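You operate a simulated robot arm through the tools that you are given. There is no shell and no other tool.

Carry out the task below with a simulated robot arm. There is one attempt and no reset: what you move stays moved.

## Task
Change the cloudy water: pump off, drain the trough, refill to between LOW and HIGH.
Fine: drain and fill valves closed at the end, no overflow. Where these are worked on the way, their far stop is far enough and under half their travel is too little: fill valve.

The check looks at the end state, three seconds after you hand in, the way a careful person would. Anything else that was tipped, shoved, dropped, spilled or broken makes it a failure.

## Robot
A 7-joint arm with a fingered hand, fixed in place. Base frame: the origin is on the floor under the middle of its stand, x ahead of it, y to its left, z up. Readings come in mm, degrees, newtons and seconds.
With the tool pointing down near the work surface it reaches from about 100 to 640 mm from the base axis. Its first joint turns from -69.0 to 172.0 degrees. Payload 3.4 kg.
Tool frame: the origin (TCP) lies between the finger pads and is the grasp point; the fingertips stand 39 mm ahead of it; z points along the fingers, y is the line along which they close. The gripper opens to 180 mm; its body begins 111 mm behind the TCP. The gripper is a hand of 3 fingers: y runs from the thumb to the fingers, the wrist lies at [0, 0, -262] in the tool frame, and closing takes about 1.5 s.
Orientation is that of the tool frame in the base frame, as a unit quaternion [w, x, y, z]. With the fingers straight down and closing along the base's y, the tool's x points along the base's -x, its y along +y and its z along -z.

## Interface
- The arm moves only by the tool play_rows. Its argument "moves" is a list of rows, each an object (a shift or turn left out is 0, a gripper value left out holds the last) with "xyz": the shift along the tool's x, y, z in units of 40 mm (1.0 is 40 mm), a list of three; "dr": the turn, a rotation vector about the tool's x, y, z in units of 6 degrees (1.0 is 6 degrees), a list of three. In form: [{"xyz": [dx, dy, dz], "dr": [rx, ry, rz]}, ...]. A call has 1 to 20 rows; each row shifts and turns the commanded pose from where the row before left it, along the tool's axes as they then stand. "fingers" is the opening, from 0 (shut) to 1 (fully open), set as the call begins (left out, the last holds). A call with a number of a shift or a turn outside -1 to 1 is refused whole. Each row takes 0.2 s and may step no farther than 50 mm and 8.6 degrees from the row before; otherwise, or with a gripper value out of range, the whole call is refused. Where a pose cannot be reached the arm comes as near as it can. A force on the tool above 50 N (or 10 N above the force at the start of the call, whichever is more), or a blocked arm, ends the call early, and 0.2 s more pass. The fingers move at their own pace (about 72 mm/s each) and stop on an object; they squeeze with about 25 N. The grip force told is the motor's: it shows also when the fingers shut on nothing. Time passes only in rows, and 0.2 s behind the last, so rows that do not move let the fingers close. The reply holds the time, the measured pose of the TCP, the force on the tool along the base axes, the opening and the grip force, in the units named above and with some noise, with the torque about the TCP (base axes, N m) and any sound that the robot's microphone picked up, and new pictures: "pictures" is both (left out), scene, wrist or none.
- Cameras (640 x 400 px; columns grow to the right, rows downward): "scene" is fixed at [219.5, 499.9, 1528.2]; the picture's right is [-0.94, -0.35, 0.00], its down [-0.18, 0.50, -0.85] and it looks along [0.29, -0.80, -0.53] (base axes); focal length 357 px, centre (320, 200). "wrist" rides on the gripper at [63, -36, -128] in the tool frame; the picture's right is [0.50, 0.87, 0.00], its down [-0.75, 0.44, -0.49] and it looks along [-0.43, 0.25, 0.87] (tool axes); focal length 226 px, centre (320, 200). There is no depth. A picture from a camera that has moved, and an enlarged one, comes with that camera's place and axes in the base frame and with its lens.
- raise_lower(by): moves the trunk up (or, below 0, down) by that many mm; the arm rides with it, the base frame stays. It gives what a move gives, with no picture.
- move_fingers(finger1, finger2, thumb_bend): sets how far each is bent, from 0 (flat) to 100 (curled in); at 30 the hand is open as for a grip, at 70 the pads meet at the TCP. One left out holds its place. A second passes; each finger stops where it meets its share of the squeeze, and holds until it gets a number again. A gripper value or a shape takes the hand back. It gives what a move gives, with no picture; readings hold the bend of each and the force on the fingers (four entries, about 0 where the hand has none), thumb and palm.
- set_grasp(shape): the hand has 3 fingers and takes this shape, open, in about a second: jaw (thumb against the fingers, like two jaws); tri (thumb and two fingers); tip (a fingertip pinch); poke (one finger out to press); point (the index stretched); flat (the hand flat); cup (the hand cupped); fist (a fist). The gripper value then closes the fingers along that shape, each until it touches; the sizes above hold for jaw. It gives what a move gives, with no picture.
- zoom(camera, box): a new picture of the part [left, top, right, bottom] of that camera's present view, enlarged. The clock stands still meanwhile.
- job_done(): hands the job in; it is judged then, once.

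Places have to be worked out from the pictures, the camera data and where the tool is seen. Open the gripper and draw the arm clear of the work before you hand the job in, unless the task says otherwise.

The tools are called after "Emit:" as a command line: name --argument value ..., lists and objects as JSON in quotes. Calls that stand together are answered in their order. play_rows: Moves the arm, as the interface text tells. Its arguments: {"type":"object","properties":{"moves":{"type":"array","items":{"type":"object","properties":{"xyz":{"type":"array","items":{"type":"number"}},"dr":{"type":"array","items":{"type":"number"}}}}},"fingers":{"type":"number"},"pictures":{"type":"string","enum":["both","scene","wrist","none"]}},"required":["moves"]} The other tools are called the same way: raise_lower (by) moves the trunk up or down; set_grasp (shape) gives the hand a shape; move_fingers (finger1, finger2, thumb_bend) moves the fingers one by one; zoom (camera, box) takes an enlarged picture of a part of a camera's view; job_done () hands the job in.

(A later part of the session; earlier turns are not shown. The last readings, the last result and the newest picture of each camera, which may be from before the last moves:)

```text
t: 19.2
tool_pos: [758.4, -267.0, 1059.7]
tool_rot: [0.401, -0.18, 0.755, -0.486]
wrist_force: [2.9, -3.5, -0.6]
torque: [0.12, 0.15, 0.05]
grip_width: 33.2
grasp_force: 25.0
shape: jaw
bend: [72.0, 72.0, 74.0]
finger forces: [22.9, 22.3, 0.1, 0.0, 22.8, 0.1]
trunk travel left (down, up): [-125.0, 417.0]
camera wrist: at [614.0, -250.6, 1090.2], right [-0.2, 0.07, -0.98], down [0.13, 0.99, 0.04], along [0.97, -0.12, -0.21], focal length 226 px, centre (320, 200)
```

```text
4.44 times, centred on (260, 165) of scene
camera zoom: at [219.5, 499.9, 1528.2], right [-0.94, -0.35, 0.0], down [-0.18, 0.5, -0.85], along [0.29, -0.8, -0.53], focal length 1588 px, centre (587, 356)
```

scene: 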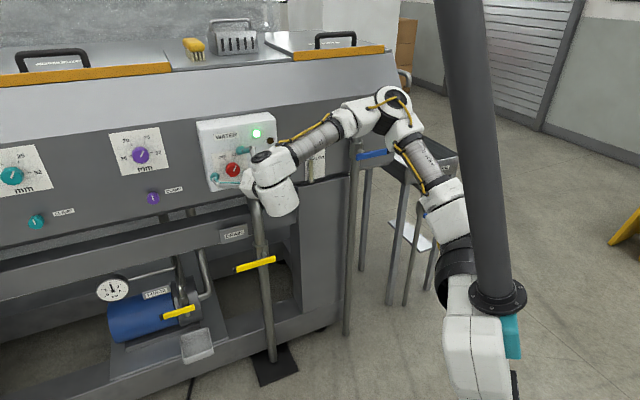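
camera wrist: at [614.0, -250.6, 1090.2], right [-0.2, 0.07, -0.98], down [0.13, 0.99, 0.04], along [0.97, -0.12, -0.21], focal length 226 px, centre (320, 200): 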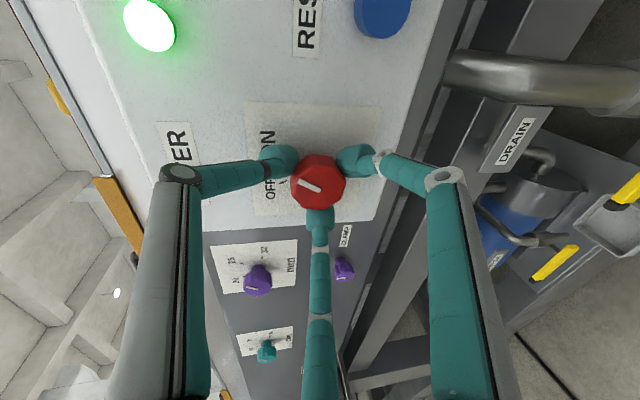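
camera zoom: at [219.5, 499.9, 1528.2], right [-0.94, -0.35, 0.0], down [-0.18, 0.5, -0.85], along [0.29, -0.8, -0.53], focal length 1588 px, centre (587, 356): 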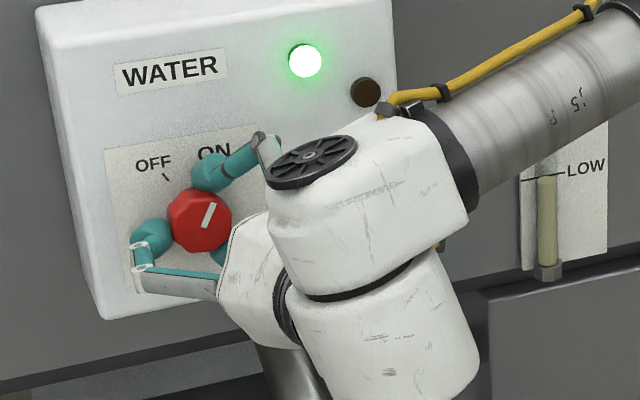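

All three fingertips hold the knob at about 23 N each. I turn it counterclockwise about the knob's own axis, 30° first.

Emit:
play_rows --moves '[{"xyz": [-0.016, 0, 0], "dr": [-0.032, 0.245, -0.969]}, {"xyz": [-0.016, 0, 0], "dr": [-0.032, 0.245, -0.969]}, {"xyz": [-0.016, 0, 0], "dr": [-0.032, 0.245, -0.969]}, {"xyz": [-0.016, 0, 0], "dr": [-0.032, 0.245, -0.969]}, {"xyz": [-0.016, 0, 0], "dr": [-0.032, 0.245, -0.969]}]' --pictures "wrist"

Emit:
zoom --camera "wrist" --box '[200, 80, 440, 260]'

Emit:
zoom --camera "scene" --box '[210, 120, 310, 210]'

```text
t: 20.4
tool_pos: [759.7, -265.8, 1059.4]
tool_rot: [0.215, -0.334, 0.714, -0.576]
wrist_force: [4.6, -6.8, 1.6]
torque: [0.09, 0.03, -0.08]
grip_width: 33.0
grasp_force: 26.0
shape: jaw
bend: [72.0, 72.0, 74.0]
finger forces: [22.8, 22.5, 0.1, 0.1, 25.4, 0.0]
trunk travel left (down, up): [-125.0, 417.0]
camera wrist: at [634.9, -229.1, 1131.2], right [-0.54, -0.27, -0.8], down [0.07, 0.93, -0.36], along [0.84, -0.25, -0.48], focal length 226 px, centre (320, 200)
```

wrist: 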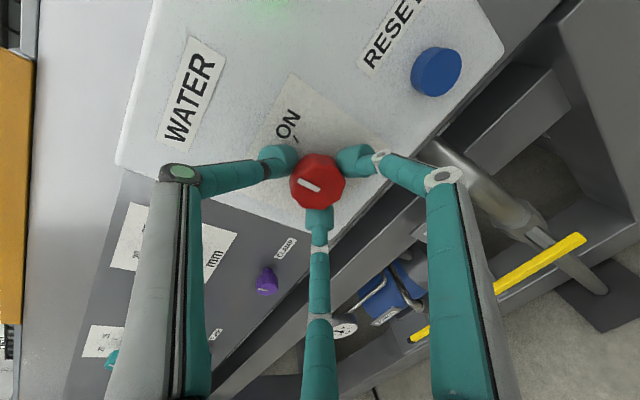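

```text
2.22 times, centred on (320, 170) of wrist
camera zoom: at [634.9, -229.1, 1131.2], right [-0.54, -0.27, -0.8], down [0.07, 0.93, -0.36], along [0.84, -0.25, -0.48], focal length 502 px, centre (320, 267)
```

zoom: 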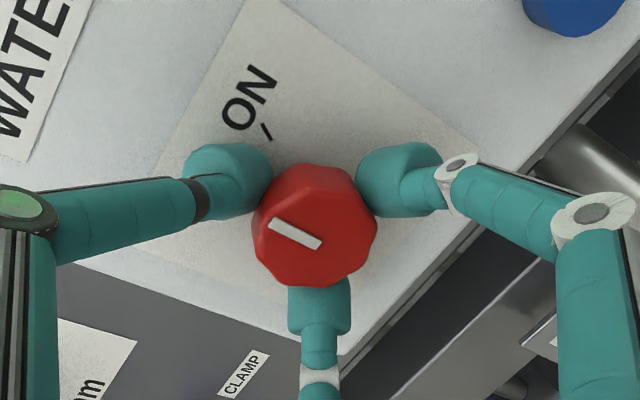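

```text
4.44 times, centred on (260, 165) of scene
camera zoom: at [219.5, 499.9, 1528.2], right [-0.94, -0.35, 0.0], down [-0.18, 0.5, -0.85], along [0.29, -0.8, -0.53], focal length 1588 px, centre (587, 356)
```

zoom: 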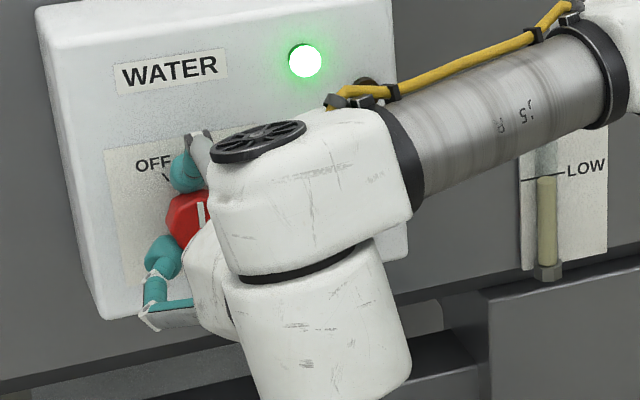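

The knob follows the hand exactly, now half-way. I continue the other 30°.

Emit:
play_rows --moves '[{"xyz": [-0.016, 0, 0], "dr": [-0.032, 0.2, -0.975]}, {"xyz": [-0.016, 0, 0], "dr": [-0.032, 0.2, -0.975]}, {"xyz": [-0.01, 0, 0], "dr": [-0.02, 0.15, -0.985]}, {"xyz": [-0.01, 0, 0], "dr": [-0.02, 0.15, -0.985]}, {"xyz": [-0.01, 0, 0], "dr": [-0.02, 0.15, -0.985]}]' --pictures "both"

Emit:
zoom --camera "wrist" --box '[200, 80, 440, 260]'

Emit:
zoom --camera "scene" --box '[190, 100, 340, 210]'

```text
t: 21.6
tool_pos: [760.1, -262.9, 1059.0]
tool_rot: [-0.029, 0.48, -0.618, 0.621]
wrist_force: [4.8, -9.8, 5.7]
torque: [-0.1, -0.13, -0.33]
grip_width: 32.9
grasp_force: 25.4
shape: jaw
bend: [72.0, 72.0, 73.0]
finger forces: [24.5, 21.6, 0.1, 0.0, 27.2, 0.0]
trunk travel left (down, up): [-125.0, 417.0]
camera wrist: at [664.6, -201.2, 1152.6], right [-0.75, -0.52, -0.41], down [-0.15, 0.74, -0.66], along [0.64, -0.43, -0.63], focal length 226 px, centre (320, 200)
```

scene: 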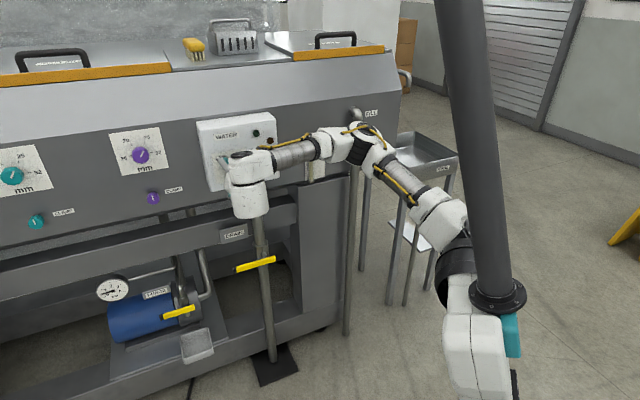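
wrist: 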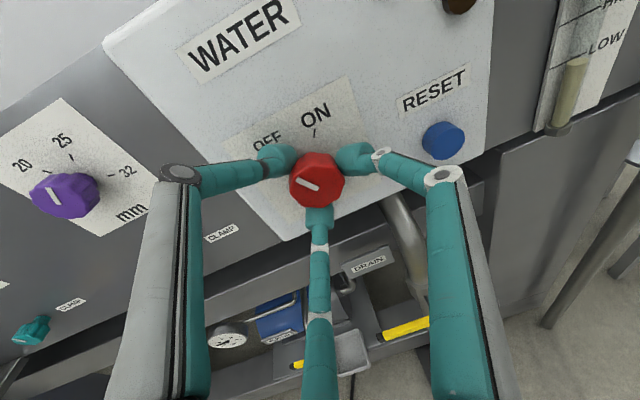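

```text
2.22 times, centred on (320, 170) of wrist
camera zoom: at [664.6, -201.2, 1152.6], right [-0.75, -0.52, -0.41], down [-0.15, 0.74, -0.66], along [0.64, -0.43, -0.63], focal length 502 px, centre (320, 267)
```

zoom: 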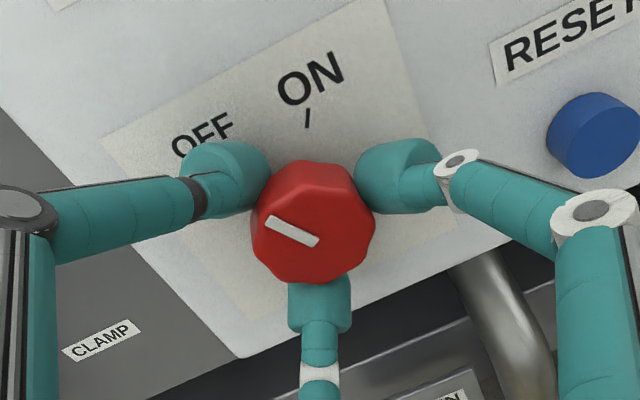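

```text
3.64 times, centred on (265, 155) of scene
camera zoom: at [219.5, 499.9, 1528.2], right [-0.94, -0.35, 0.0], down [-0.18, 0.5, -0.85], along [0.29, -0.8, -0.53], focal length 1299 px, centre (520, 364)
```

zoom: 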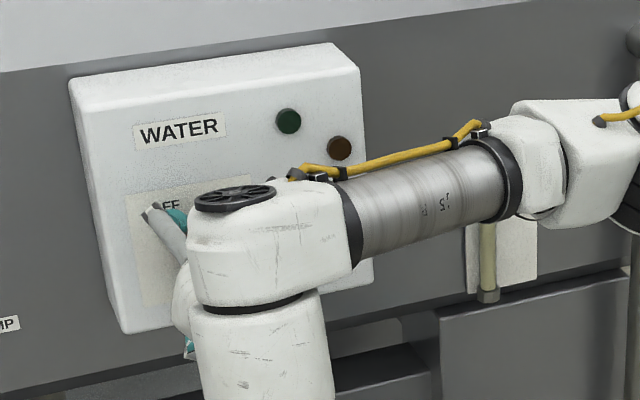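

The green lamp went out and the pressure gauge dropped, so the pump is off. I open the fingers and back straight off the knob.

Emit:
play_rows --moves '[{}, {}, {}, {"xyz": [0, 0, -0.5]}, {"xyz": [0, 0, -0.5]}]' --fingers 0.45 --pictures "both"

Emit:
zoom --camera "wrist" --box '[200, 60, 440, 260]'

Emit:
zoom --camera "scene" --box '[190, 100, 340, 210]'

```text
t: 22.8
tool_pos: [733.7, -257.9, 1067.2]
tool_rot: [-0.031, 0.482, -0.617, 0.621]
wrist_force: [0.4, 0.3, 0.4]
torque: [0.01, 0.03, -0.04]
grip_width: 80.4
grasp_force: 0.0
shape: jaw
bend: [71.0, 71.0, 73.0]
finger forces: [0.1, 0.0, 0.0, 0.1, 0.0, 0.1]
out of reach, approached as far as the arm can: row 4, 5
trunk travel left (down, up): [-125.0, 417.0]
camera wrist: at [638.2, -196.0, 1160.9], right [-0.75, -0.52, -0.41], down [-0.15, 0.74, -0.66], along [0.64, -0.43, -0.63], focal length 226 px, centre (320, 200)
```

scene: 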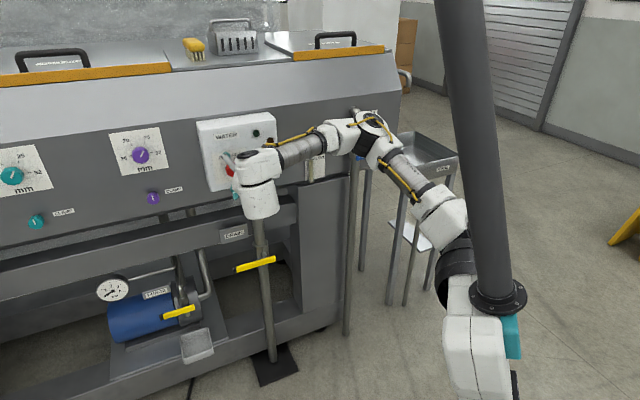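
wrist: 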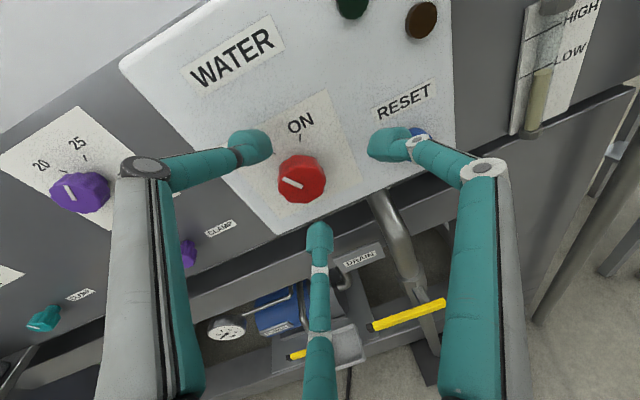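

```text
2.00 times, centred on (320, 160) of wrist
camera zoom: at [638.2, -196.0, 1160.9], right [-0.75, -0.52, -0.41], down [-0.15, 0.74, -0.66], along [0.64, -0.43, -0.63], focal length 452 px, centre (320, 280)
```

zoom: 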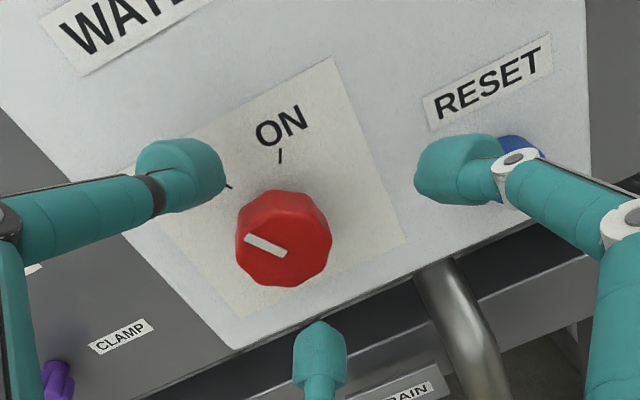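

```text
3.64 times, centred on (265, 155) of scene
camera zoom: at [219.5, 499.9, 1528.2], right [-0.94, -0.35, 0.0], down [-0.18, 0.5, -0.85], along [0.29, -0.8, -0.53], focal length 1299 px, centre (520, 364)
```

zoom: 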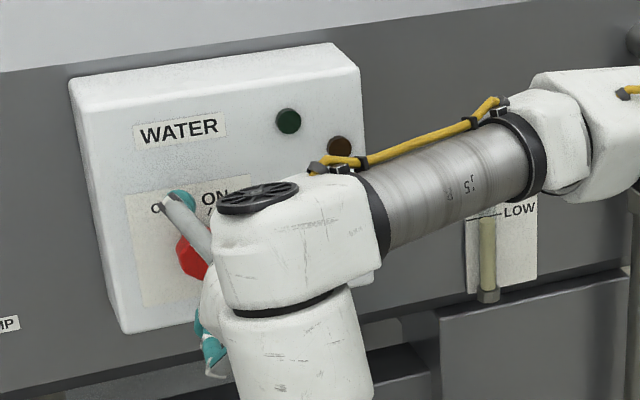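

Pump knob is released at OFF. I back away from the box while swinging the hand's heading back left so the wrist leaves its limit.

Emit:
play_rows --moves '[{"xyz": [0, 0, -0.6], "dr": [0.56, -0.796, -0.226]}, {"xyz": [0, 0, -0.8], "dr": [0.56, -0.796, -0.226]}, {"xyz": [0, 0, -0.8], "dr": [0.56, -0.796, -0.226]}]' --pictures "both"

Emit:
zoom --camera "scene" --box '[190, 100, 340, 210]'

Emit:
zoom --camera "wrist" --box '[200, 60, 440, 260]'

```text
t: 23.6
tool_pos: [668.7, -199.9, 1089.0]
tool_rot: [-0.126, 0.572, -0.535, 0.609]
wrist_force: [-1.7, 0.2, -0.5]
torque: [0.02, -0.01, 0.02]
grip_width: 80.4
grasp_force: 0.1
shape: jaw
bend: [71.0, 71.0, 73.0]
finger forces: [0.0, 0.0, 0.0, 0.1, 0.1, 0.0]
trunk travel left (down, up): [-125.0, 417.0]
camera wrist: at [559.3, -170.1, 1181.8], right [-0.55, -0.72, -0.41], down [-0.37, 0.66, -0.66], along [0.75, -0.21, -0.63], focal length 226 px, centre (320, 200)
```

scene: 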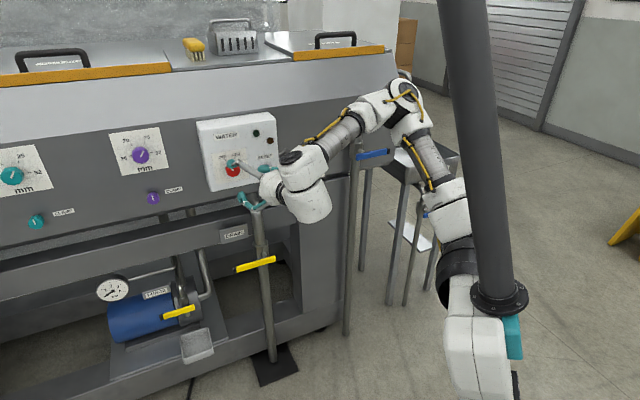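
wrist: 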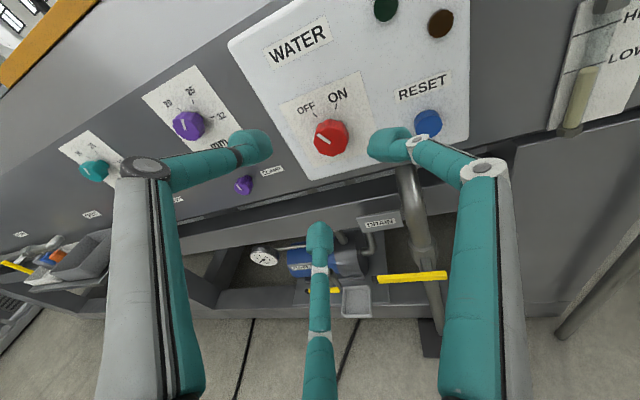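

```text
3.64 times, centred on (265, 155) of scene
camera zoom: at [219.5, 499.9, 1528.2], right [-0.94, -0.35, 0.0], down [-0.18, 0.5, -0.85], along [0.29, -0.8, -0.53], focal length 1299 px, centre (520, 364)
```

zoom: 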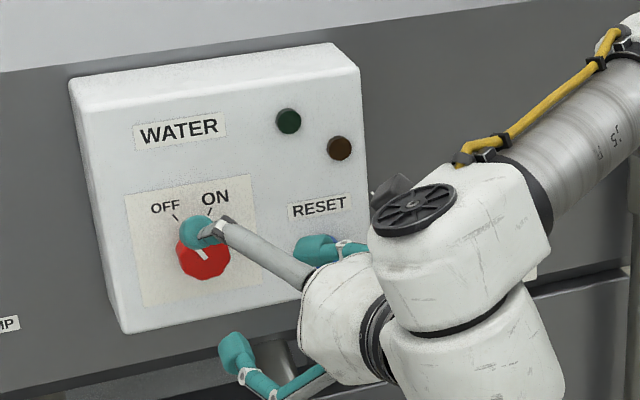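

```text
2.00 times, centred on (320, 160) of wrist
camera zoom: at [559.3, -170.1, 1181.8], right [-0.55, -0.72, -0.41], down [-0.37, 0.66, -0.66], along [0.75, -0.21, -0.63], focal length 452 px, centre (320, 280)
```

zoom: 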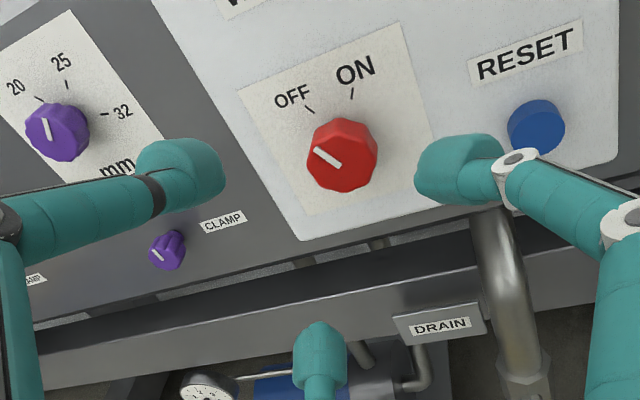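

The knob's pointer rests at OFF and the lamp is dark. Next the drain lever: I take the "poke" shape to use one finger as a peg, and look at how it sits.

Emit:
set_grasp --shape "poke"

Emit:
play_rows --moves '[{}]' --pictures "both"

Emit:
zoom --camera "scene" --box '[200, 120, 340, 250]'

```text
t: 24.5
tool_pos: [672.5, -201.1, 1087.9]
tool_rot: [-0.125, 0.571, -0.536, 0.609]
wrist_force: [-0.3, -0.4, 0.0]
torque: [0.01, -0.02, 0.0]
grip_width: 0.0
grasp_force: 0.1
shape: poke
bend: [100.0, 100.0, 67.0]
finger forces: [0.1, 0.0, 0.0, 0.0, 0.0, 0.1]
trunk travel left (down, up): [-125.0, 417.0]
```

```text
t: 24.9
tool_pos: [671.6, -200.6, 1086.3]
tool_rot: [-0.125, 0.572, -0.536, 0.609]
wrist_force: [-0.5, 0.4, 0.9]
torque: [0.0, 0.05, 0.0]
grip_width: 0.0
grasp_force: 0.1
shape: poke
bend: [100.0, 100.0, 67.0]
finger forces: [0.0, 0.0, 0.0, 0.1, 0.0, 0.1]
trunk travel left (down, up): [-125.0, 417.0]
camera wrist: at [561.6, -170.6, 1180.1], right [-0.56, -0.72, -0.41], down [-0.37, 0.66, -0.66], along [0.74, -0.21, -0.63], focal length 226 px, centre (320, 200)
```

scene: 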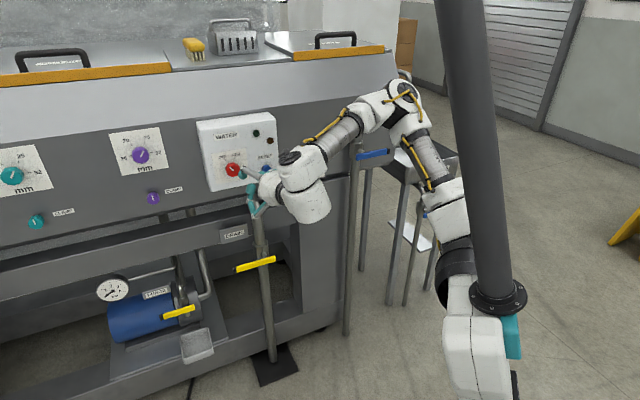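
wrist: 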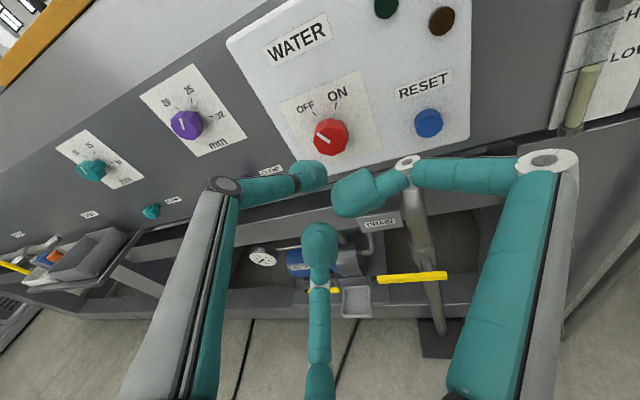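

```text
3.08 times, centred on (270, 185) of scene
camera zoom: at [219.5, 499.9, 1528.2], right [-0.94, -0.35, 0.0], down [-0.18, 0.5, -0.85], along [0.29, -0.8, -0.53], focal length 1099 px, centre (474, 246)
```

zoom: 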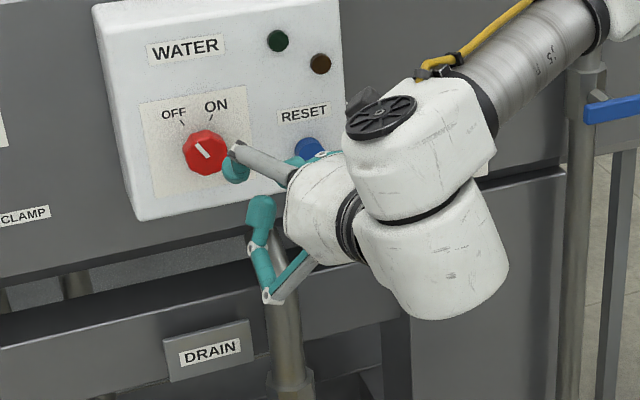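

The knob's pointer clearly points at OFF. "Poke" doesn't leave a clean single finger, so I try "point".

Emit:
set_grasp --shape "point"

Emit:
play_rows --moves '[{}, {}]' --pictures "wrist"

Emit:
zoom --camera "scene" --box '[200, 120, 340, 250]'

```text
t: 25.8
tool_pos: [672.2, -201.9, 1086.4]
tool_rot: [-0.126, 0.572, -0.536, 0.608]
wrist_force: [-0.3, 0.1, 1.0]
torque: [0.01, 0.0, 0.03]
grip_width: 0.0
grasp_force: 0.1
shape: point
bend: [18.0, 100.0, 46.0]
finger forces: [0.0, 0.0, 0.1, 0.1, 0.0, 0.1]
trunk travel left (down, up): [-125.0, 417.0]
```

```text
t: 26.4
tool_pos: [672.0, -201.0, 1085.2]
tool_rot: [-0.125, 0.572, -0.536, 0.609]
wrist_force: [-0.1, 0.7, -0.7]
torque: [-0.03, 0.0, 0.0]
grip_width: 0.0
grasp_force: 0.1
shape: point
bend: [18.0, 100.0, 46.0]
finger forces: [0.1, 0.0, 0.0, 0.1, 0.0, 0.0]
trunk travel left (down, up): [-125.0, 417.0]
camera wrist: at [561.6, -170.6, 1180.1], right [-0.56, -0.72, -0.41], down [-0.37, 0.66, -0.66], along [0.74, -0.21, -0.63], focal length 226 px, centre (320, 200)
```

wrist: 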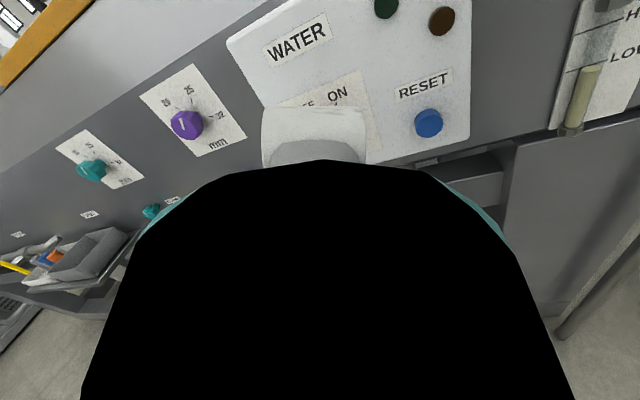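

```text
3.08 times, centred on (270, 185) of scene
camera zoom: at [219.5, 499.9, 1528.2], right [-0.94, -0.35, 0.0], down [-0.18, 0.5, -0.85], along [0.29, -0.8, -0.53], focal length 1099 px, centre (474, 246)
```

zoom: 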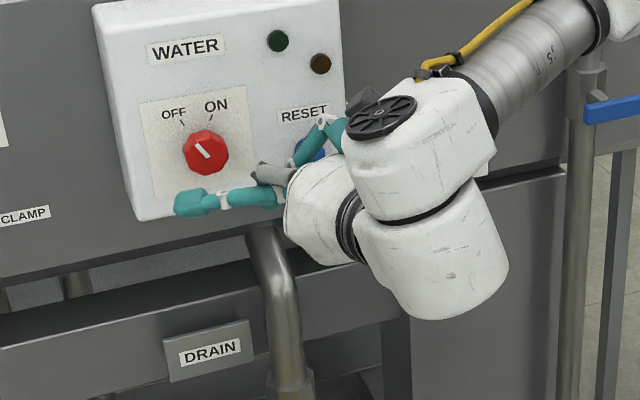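

"Point" blocks the wrist camera. I return to jaw and shut the fingers to a three-tip peg instead.

Emit:
set_grasp --shape "jaw"

Emit:
play_rows --moves '[{}, {}, {}, {}, {}, {}, {}, {}]' --fingers 0.0 --pictures "wrist"

Emit:
zoom --camera "scene" --box '[200, 120, 340, 250]'

```text
t: 27.3
tool_pos: [672.3, -201.3, 1086.1]
tool_rot: [-0.125, 0.572, -0.536, 0.608]
wrist_force: [0.7, 0.5, 0.2]
torque: [-0.04, 0.01, -0.01]
grip_width: 180.2
grasp_force: 0.1
shape: jaw
bend: [30.0, 30.0, 30.0]
finger forces: [0.1, 0.0, 0.0, 0.0, 0.0, 0.1]
trunk travel left (down, up): [-125.0, 417.0]
```

```text
t: 29.1
tool_pos: [671.6, -200.7, 1085.9]
tool_rot: [-0.126, 0.572, -0.536, 0.609]
wrist_force: [0.3, 1.3, 0.1]
torque: [-0.01, 0.0, 0.0]
grip_width: 0.2
grasp_force: 24.4
shape: jaw
bend: [66.0, 66.0, 66.0]
finger forces: [0.0, 0.1, 0.0, 0.0, 0.1, 0.0]
trunk travel left (down, up): [-125.0, 417.0]
camera wrist: at [561.6, -170.6, 1180.1], right [-0.56, -0.72, -0.41], down [-0.37, 0.66, -0.66], along [0.74, -0.21, -0.63], focal length 226 px, centre (320, 200)
```

wrist: 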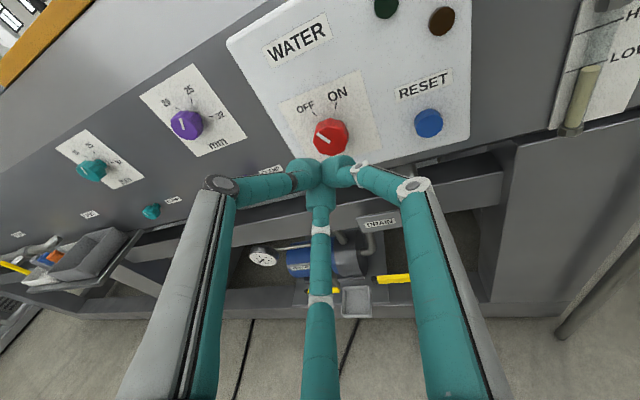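

```text
3.08 times, centred on (270, 185) of scene
camera zoom: at [219.5, 499.9, 1528.2], right [-0.94, -0.35, 0.0], down [-0.18, 0.5, -0.85], along [0.29, -0.8, -0.53], focal length 1099 px, centre (474, 246)
```

zoom: 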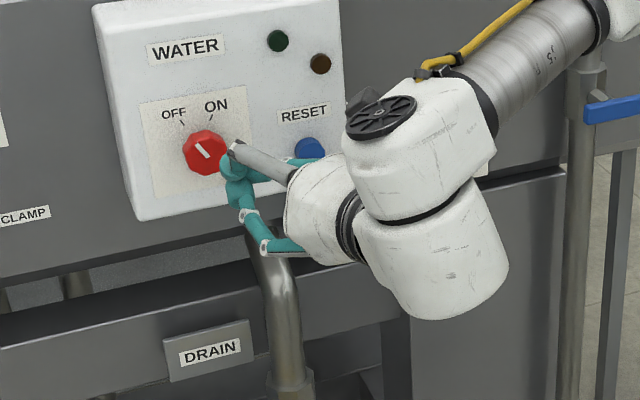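

The shut tips make only a short, wide peg, so I'll grip the lever bar instead: thumb above, two fingers below. I move down in front of the drain lever while turning the hand to face the machine squarely at 30° down.

Emit:
play_rows --moves '[{"xyz": [-0.467, 0.775, 0.378], "dr": [-0.374, 0.131, 0.737]}, {"xyz": [-0.467, 0.775, 0.378], "dr": [-0.374, 0.131, 0.737]}, {"xyz": [-0.467, 0.775, 0.378], "dr": [-0.374, 0.131, 0.737]}, {"xyz": [-0.3, 0.806, 0.472], "dr": [-0.374, 0.131, 0.737]}]' --fingers 0.45 --pictures "none"

```text
t: 30.1
tool_pos: [689.5, -217.6, 930.7]
tool_rot: [0.158, -0.474, 0.667, -0.553]
wrist_force: [0.2, -0.1, -0.4]
torque: [0.03, -0.02, 0.0]
grip_width: 80.3
grasp_force: 0.1
shape: jaw
bend: [71.0, 71.0, 73.0]
finger forces: [0.0, 0.0, 0.0, 0.0, 0.0, 0.1]
trunk travel left (down, up): [-125.0, 417.0]
```

Emit:
play_rows --moves '[{"xyz": [-0.3, 0.806, 0.472], "dr": [-0.374, 0.131, 0.737]}, {"xyz": [-0.3, 0.806, 0.472], "dr": [-0.374, 0.131, 0.737]}, {"xyz": [-0.12, 0.8, 0.55], "dr": [-0.374, 0.131, 0.737]}, {"xyz": [-0.12, 0.8, 0.55], "dr": [-0.374, 0.131, 0.737]}, {"xyz": [-0.12, 0.8, 0.55], "dr": [-0.374, 0.131, 0.737]}]' --pictures "both"

Emit:
zoom --camera "scene" --box '[180, 190, 340, 300]'

```text
t: 31.3
tool_pos: [715.8, -239.7, 743.8]
tool_rot: [0.192, -0.332, 0.8, -0.46]
wrist_force: [-0.2, -0.4, 0.7]
torque: [0.0, 0.0, 0.01]
grip_width: 80.2
grasp_force: 0.0
shape: jaw
bend: [71.0, 71.0, 73.0]
finger forces: [0.0, 0.1, 0.0, 0.0, 0.0, 0.0]
out of reach, approached as far as the arm can: row 5
trunk travel left (down, up): [-125.0, 417.0]
camera wrist: at [604.0, -220.3, 839.5], right [-0.66, -0.05, -0.75], down [0.08, 0.99, -0.13], along [0.75, -0.14, -0.65], focal length 226 px, centre (320, 200)
```

scene: 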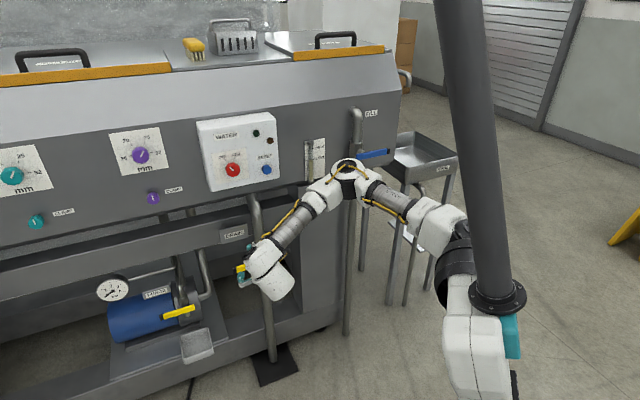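
wrist: 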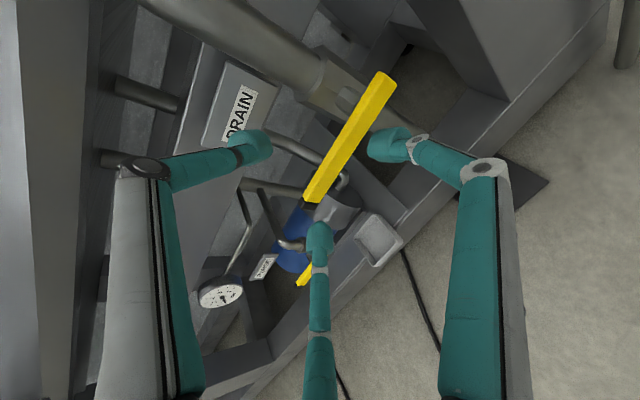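

```text
3.64 times, centred on (260, 245) of scene
camera zoom: at [219.5, 499.9, 1528.2], right [-0.94, -0.35, 0.0], down [-0.18, 0.5, -0.85], along [0.29, -0.8, -0.53], focal length 1299 px, centre (538, 36)
```

zoom: 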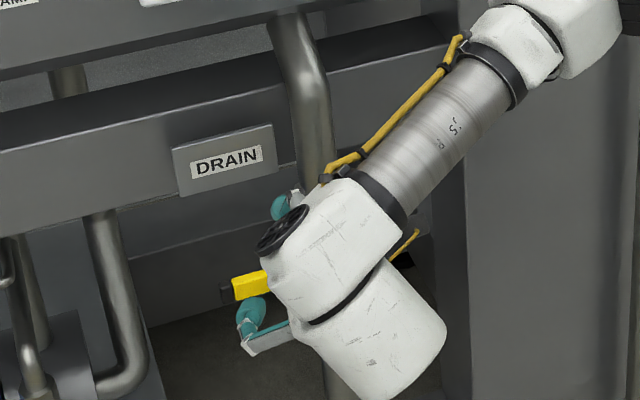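

The orientation is right: the tool's x runs along the machine and the thumb is up. The bar passes about 19 mm below the tool axis, about 70 mm ahead. I shift down onto the bar line and advance part-way.

Emit:
play_rows --moves '[{"xyz": [-0.11, 0.25, 0.3]}, {"xyz": [-0.11, 0.25, 0.4]}, {"xyz": [0, 0, 0.5]}]' --pictures "both"

Emit:
zoom --camera "wrist" --box '[200, 60, 460, 260]'

Emit:
zoom --camera "scene" --box '[190, 210, 320, 300]'

```text
t: 32.1
tool_pos: [736.2, -268.9, 708.2]
tool_rot: [0.191, -0.332, 0.8, -0.462]
wrist_force: [-0.1, 0.4, 0.0]
torque: [-0.01, 0.03, -0.01]
grip_width: 80.4
grasp_force: 0.0
shape: jaw
bend: [71.0, 71.0, 73.0]
finger forces: [0.1, 0.1, 0.0, 0.0, 0.0, 0.0]
out of reach, approached as far as the arm can: row 1, 2
trunk travel left (down, up): [-125.0, 417.0]
camera wrist: at [626.0, -248.4, 804.4], right [-0.66, -0.05, -0.75], down [0.08, 0.99, -0.13], along [0.75, -0.14, -0.65], focal length 226 px, centre (320, 200)
```

scene: 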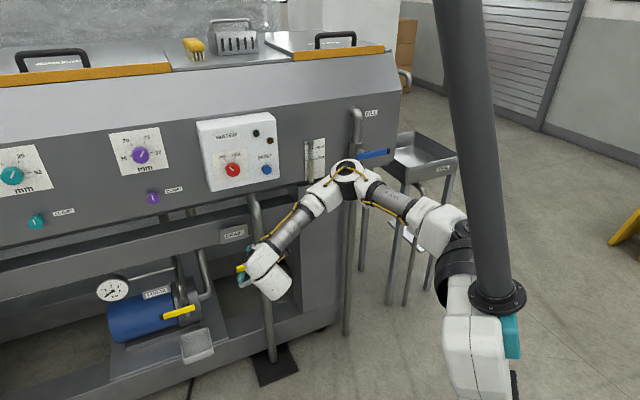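
wrist: 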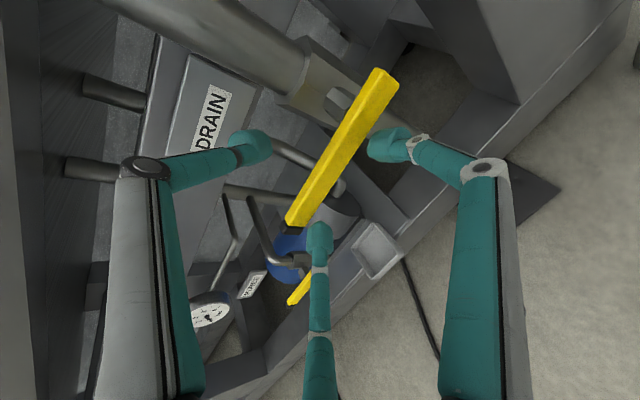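

```text
2.00 times, centred on (330, 160) of wrist
camera zoom: at [626.0, -248.4, 804.4], right [-0.66, -0.05, -0.75], down [0.08, 0.99, -0.13], along [0.75, -0.14, -0.65], focal length 452 px, centre (300, 280)
```

zoom: 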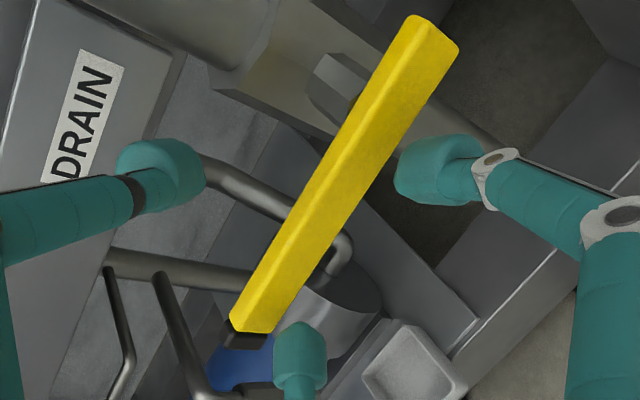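

```text
4.44 times, centred on (255, 255) of scene
camera zoom: at [219.5, 499.9, 1528.2], right [-0.94, -0.35, 0.0], down [-0.18, 0.5, -0.85], along [0.29, -0.8, -0.53], focal length 1588 px, centre (609, -44)
```

zoom: 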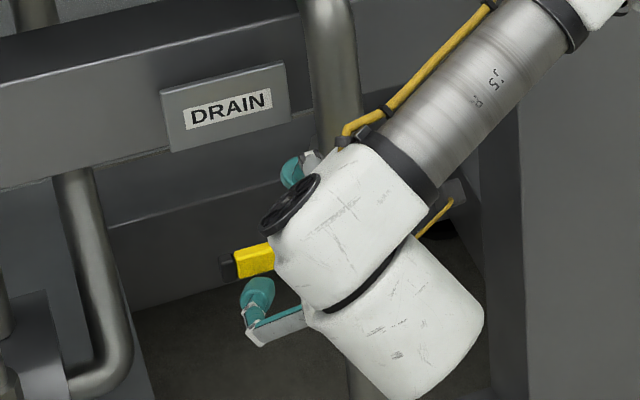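

The bar lies 6 mm below the tool axis and about 25 mm short of the pads. I advance that last bit and close on the bar.

Emit:
play_rows --moves '[{"xyz": [0, 0.08, 0.3]}, {"xyz": [0, 0.08, 0.3]}]' --pictures "wrist"

Emit:
zoom --camera "wrist" --box '[200, 60, 460, 260]'

Emit:
zoom --camera "scene" --box '[190, 210, 320, 300]'

```text
t: 32.7
tool_pos: [747.8, -284.2, 692.6]
tool_rot: [0.192, -0.332, 0.8, -0.461]
wrist_force: [0.3, -0.2, 0.2]
torque: [0.0, -0.01, 0.05]
grip_width: 80.5
grasp_force: 0.0
shape: jaw
bend: [71.0, 71.0, 73.0]
finger forces: [0.0, 0.1, 0.0, 0.0, 0.0, 0.0]
out of reach, approached as far as the arm can: row 2
trunk travel left (down, up): [-125.0, 417.0]
camera wrist: at [636.4, -263.9, 788.7], right [-0.66, -0.05, -0.75], down [0.08, 0.99, -0.13], along [0.75, -0.14, -0.65], focal length 226 px, centre (320, 200)
```

wrist: 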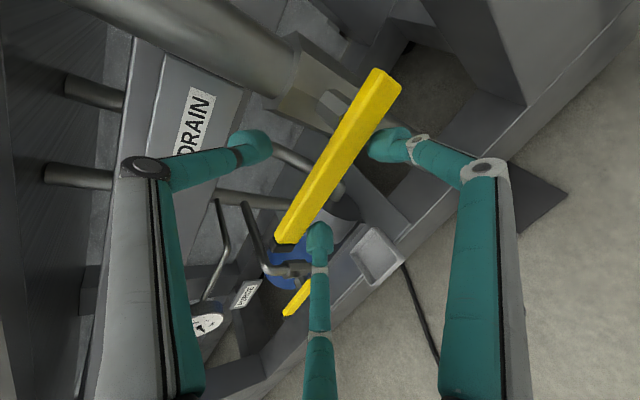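

```text
2.00 times, centred on (330, 160) of wrist
camera zoom: at [636.4, -263.9, 788.7], right [-0.66, -0.05, -0.75], down [0.08, 0.99, -0.13], along [0.75, -0.14, -0.65], focal length 452 px, centre (300, 280)
```

zoom: 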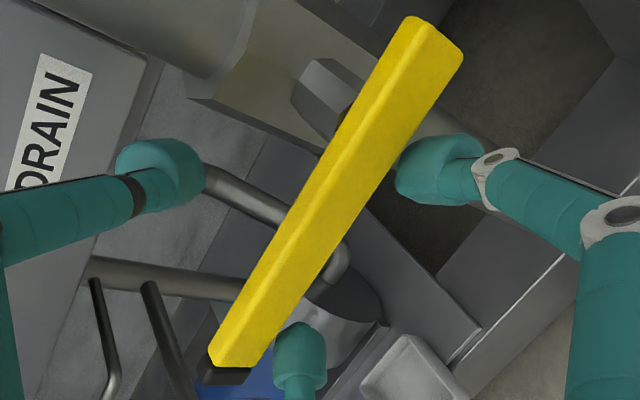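

```text
4.44 times, centred on (255, 255) of scene
camera zoom: at [219.5, 499.9, 1528.2], right [-0.94, -0.35, 0.0], down [-0.18, 0.5, -0.85], along [0.29, -0.8, -0.53], focal length 1588 px, centre (609, -44)
```

zoom: 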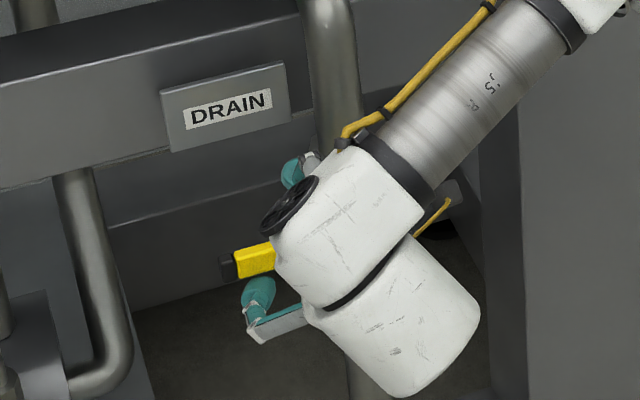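

The bar is now between thumb and fingers at pad depth. I close the hand on it.

Emit:
play_rows --moves '[{}, {}, {}, {}, {}, {}]' --fingers 0.0 --pictures "wrist"

Emit:
zoom --camera "wrist" --box '[200, 60, 460, 260]'

Emit:
zoom --camera "scene" --box '[190, 210, 320, 300]'

```text
t: 34.1
tool_pos: [748.8, -285.4, 691.7]
tool_rot: [0.192, -0.331, 0.801, -0.46]
wrist_force: [10.7, -8.6, -3.4]
torque: [-0.1, -0.21, 0.04]
grip_width: 9.5
grasp_force: 24.8
shape: jaw
bend: [72.0, 72.0, 69.0]
finger forces: [17.8, 16.9, 0.0, 0.1, 27.0, 0.0]
trunk travel left (down, up): [-125.0, 417.0]
camera wrist: at [637.1, -265.0, 788.4], right [-0.66, -0.05, -0.75], down [0.08, 0.99, -0.13], along [0.75, -0.14, -0.65], focal length 226 px, centre (320, 200)
```

wrist: 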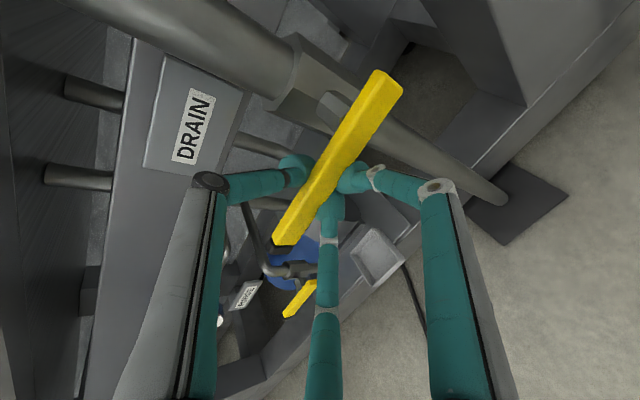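

```text
2.00 times, centred on (330, 160) of wrist
camera zoom: at [637.1, -265.0, 788.4], right [-0.66, -0.05, -0.75], down [0.08, 0.99, -0.13], along [0.75, -0.14, -0.65], focal length 452 px, centre (300, 280)
```

zoom: 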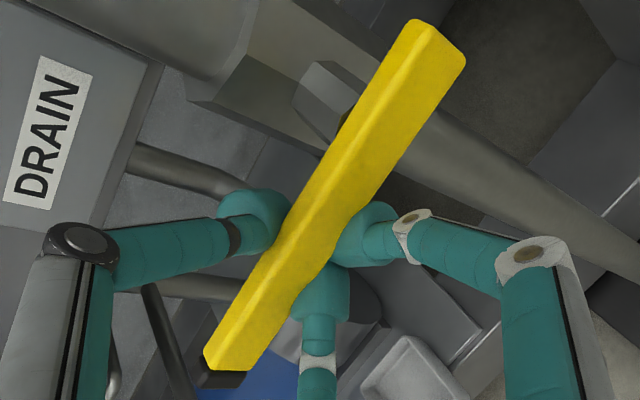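

```text
4.44 times, centred on (255, 255) of scene
camera zoom: at [219.5, 499.9, 1528.2], right [-0.94, -0.35, 0.0], down [-0.18, 0.5, -0.85], along [0.29, -0.8, -0.53], focal length 1588 px, centre (609, -44)
```

zoom: 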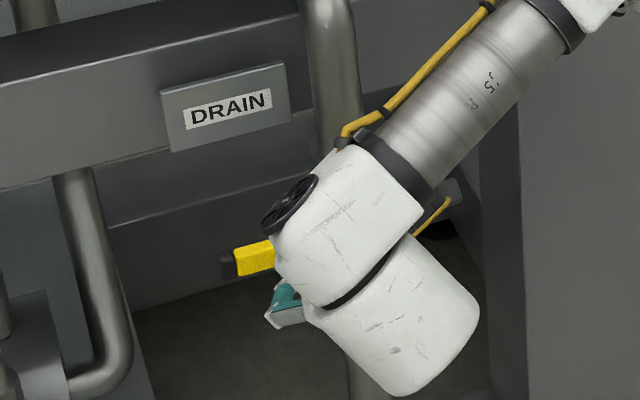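

The grip is solid. Which way the lever opens is unknown, so I test with a small 6 mm move of the gripped bar downward and read the force.

Emit:
play_rows --moves '[{"xyz": [0, 0.065, 0.0375]}, {"xyz": [0, 0.065, 0.0375]}]' --pictures "none"

```text
t: 34.7
tool_pos: [747.4, -285.1, 690.5]
tool_rot: [0.194, -0.333, 0.799, -0.461]
wrist_force: [13.0, -6.8, 3.0]
torque: [-0.25, -0.25, 0.14]
grip_width: 8.6
grasp_force: 25.4
shape: jaw
bend: [72.0, 72.0, 68.0]
finger forces: [16.6, 16.6, 0.1, 0.0, 29.5, 0.1]
out of reach, approached as far as the arm can: row 2
trunk travel left (down, up): [-125.0, 417.0]
```

The arm's own limit stopped that downward move (z changed only 1 mm), so it says nothing about the lever. I test upward instead.

Emit:
play_rows --moves '[{"xyz": [0, -0.065, -0.0375]}, {"xyz": [0, -0.1, -0.06]}, {"xyz": [0, -0.1, -0.06]}]' --pictures "wrist"

Emit:
zoom --camera "wrist" --box '[200, 60, 460, 260]'

```text
t: 35.5
tool_pos: [746.6, -286.2, 699.7]
tool_rot: [0.19, -0.332, 0.801, -0.461]
wrist_force: [13.0, -6.7, -7.6]
torque: [0.1, -0.23, 0.18]
grip_width: 8.0
grasp_force: 25.1
shape: jaw
bend: [72.0, 72.0, 68.0]
finger forces: [20.7, 19.6, 0.0, 0.0, 26.8, 0.0]
trunk travel left (down, up): [-125.0, 417.0]
camera wrist: at [635.9, -266.3, 795.6], right [-0.66, -0.05, -0.75], down [0.08, 0.99, -0.13], along [0.75, -0.14, -0.65], focal length 226 px, centre (320, 200)
```

wrist: 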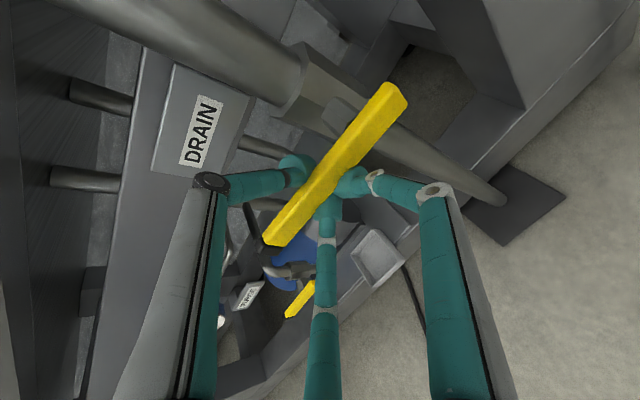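

```text
2.00 times, centred on (330, 160) of wrist
camera zoom: at [635.9, -266.3, 795.6], right [-0.66, -0.05, -0.75], down [0.08, 0.99, -0.13], along [0.75, -0.14, -0.65], focal length 452 px, centre (300, 280)
```

zoom: 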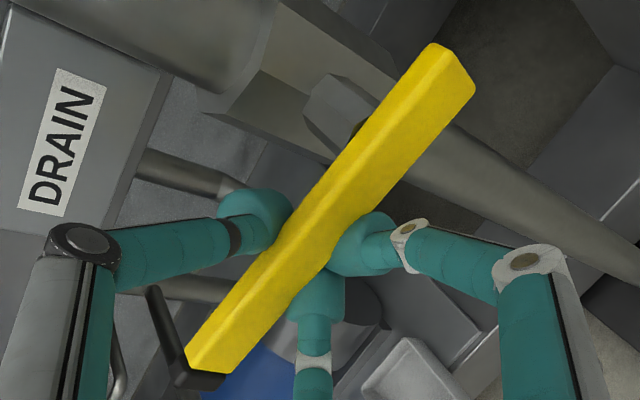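

The lever opens upward: it rose 8° with little force. From the two views its pivot is near l=266 along the panel (z≈679), about 60 mm from my grip. To swing it 90° I need a grip with more roll room, so I open, back off with a bit more downward pitch, and re-roll the hand.

Emit:
play_rows --moves '[{}, {}, {}, {"xyz": [0, 0, -0.6], "dr": [-1, 0, 0]}, {"xyz": [0, 0, -0.6], "dr": [-1, 0, 0]}]' --fingers 0.45 --pictures "wrist"

Emit:
zoom --camera "scene" --box '[190, 210, 320, 300]'

```text
t: 36.7
tool_pos: [717.6, -258.5, 727.7]
tool_rot: [0.155, -0.349, 0.844, -0.376]
wrist_force: [0.3, -0.7, 0.2]
torque: [-0.01, 0.0, -0.02]
grip_width: 80.5
grasp_force: 0.0
shape: jaw
bend: [71.0, 71.0, 73.0]
finger forces: [0.0, 0.0, 0.0, 0.0, 0.0, 0.1]
trunk travel left (down, up): [-125.0, 417.0]
camera wrist: at [621.9, -253.2, 841.4], right [-0.76, 0.06, -0.64], down [0.07, 1.0, 0.0], along [0.64, -0.04, -0.77], focal length 226 px, centre (320, 200)
```

wrist: 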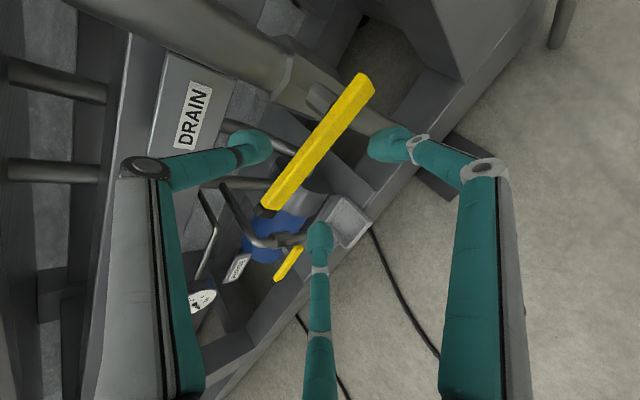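

```text
4.44 times, centred on (255, 255) of scene
camera zoom: at [219.5, 499.9, 1528.2], right [-0.94, -0.35, 0.0], down [-0.18, 0.5, -0.85], along [0.29, -0.8, -0.53], focal length 1588 px, centre (609, -44)
```

zoom: 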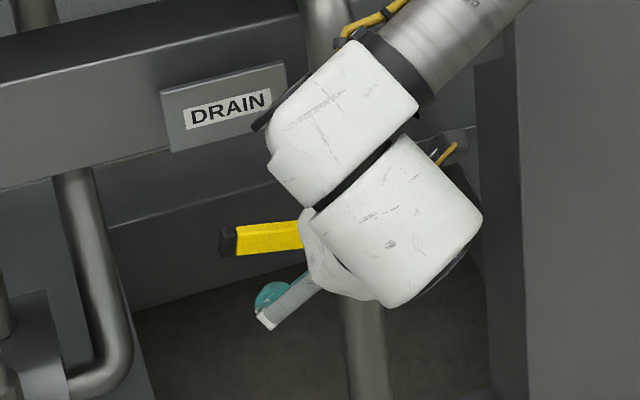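

Clear of the bar, which stays at about 10° up. I roll the hand 48° the free way so one finger will come from below and thumb plus other finger from above.

Emit:
play_rows --moves '[{"dr": [0, 0, -1]}, {"dr": [0, 0, -1]}, {"dr": [0, 0, -1]}, {"dr": [0, 0, -1]}, {"dr": [0, 0, -1]}, {"dr": [0, 0, -1]}, {"dr": [0, 0, -1]}, {"dr": [0, 0, -1]}]' --pictures "wrist"

Emit:
zoom --camera "wrist" --box '[200, 60, 460, 260]'

```text
t: 38.5
tool_pos: [717.2, -258.5, 726.1]
tool_rot: [0.011, 0.663, -0.628, 0.407]
wrist_force: [-0.2, 0.1, -0.5]
torque: [0.03, 0.02, 0.0]
grip_width: 80.5
grasp_force: 0.1
shape: jaw
bend: [71.0, 71.0, 73.0]
finger forces: [0.0, 0.0, 0.0, 0.0, 0.0, 0.0]
trunk travel left (down, up): [-125.0, 417.0]
camera wrist: at [671.6, -235.2, 866.0], right [-0.79, -0.59, -0.15], down [-0.53, 0.79, -0.3], along [0.3, -0.16, -0.94], focal length 226 px, centre (320, 200)
```

wrist: 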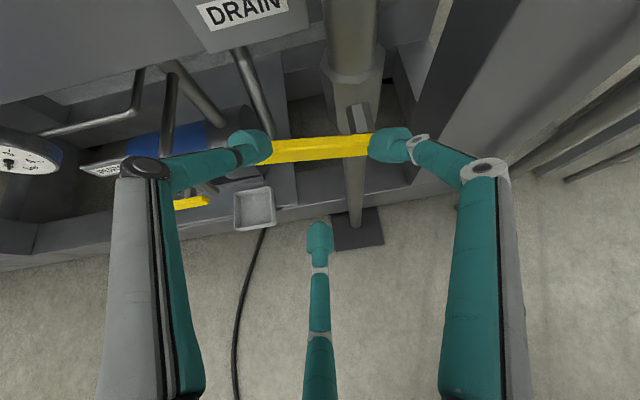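

```text
2.00 times, centred on (330, 160) of wrist
camera zoom: at [671.6, -235.2, 866.0], right [-0.79, -0.59, -0.15], down [-0.53, 0.79, -0.3], along [0.3, -0.16, -0.94], focal length 452 px, centre (300, 280)
```

zoom: 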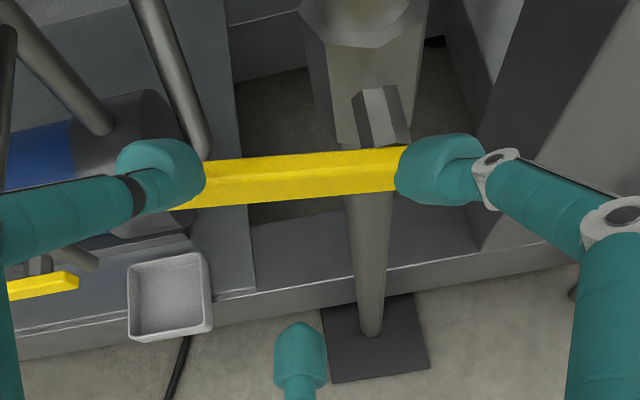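

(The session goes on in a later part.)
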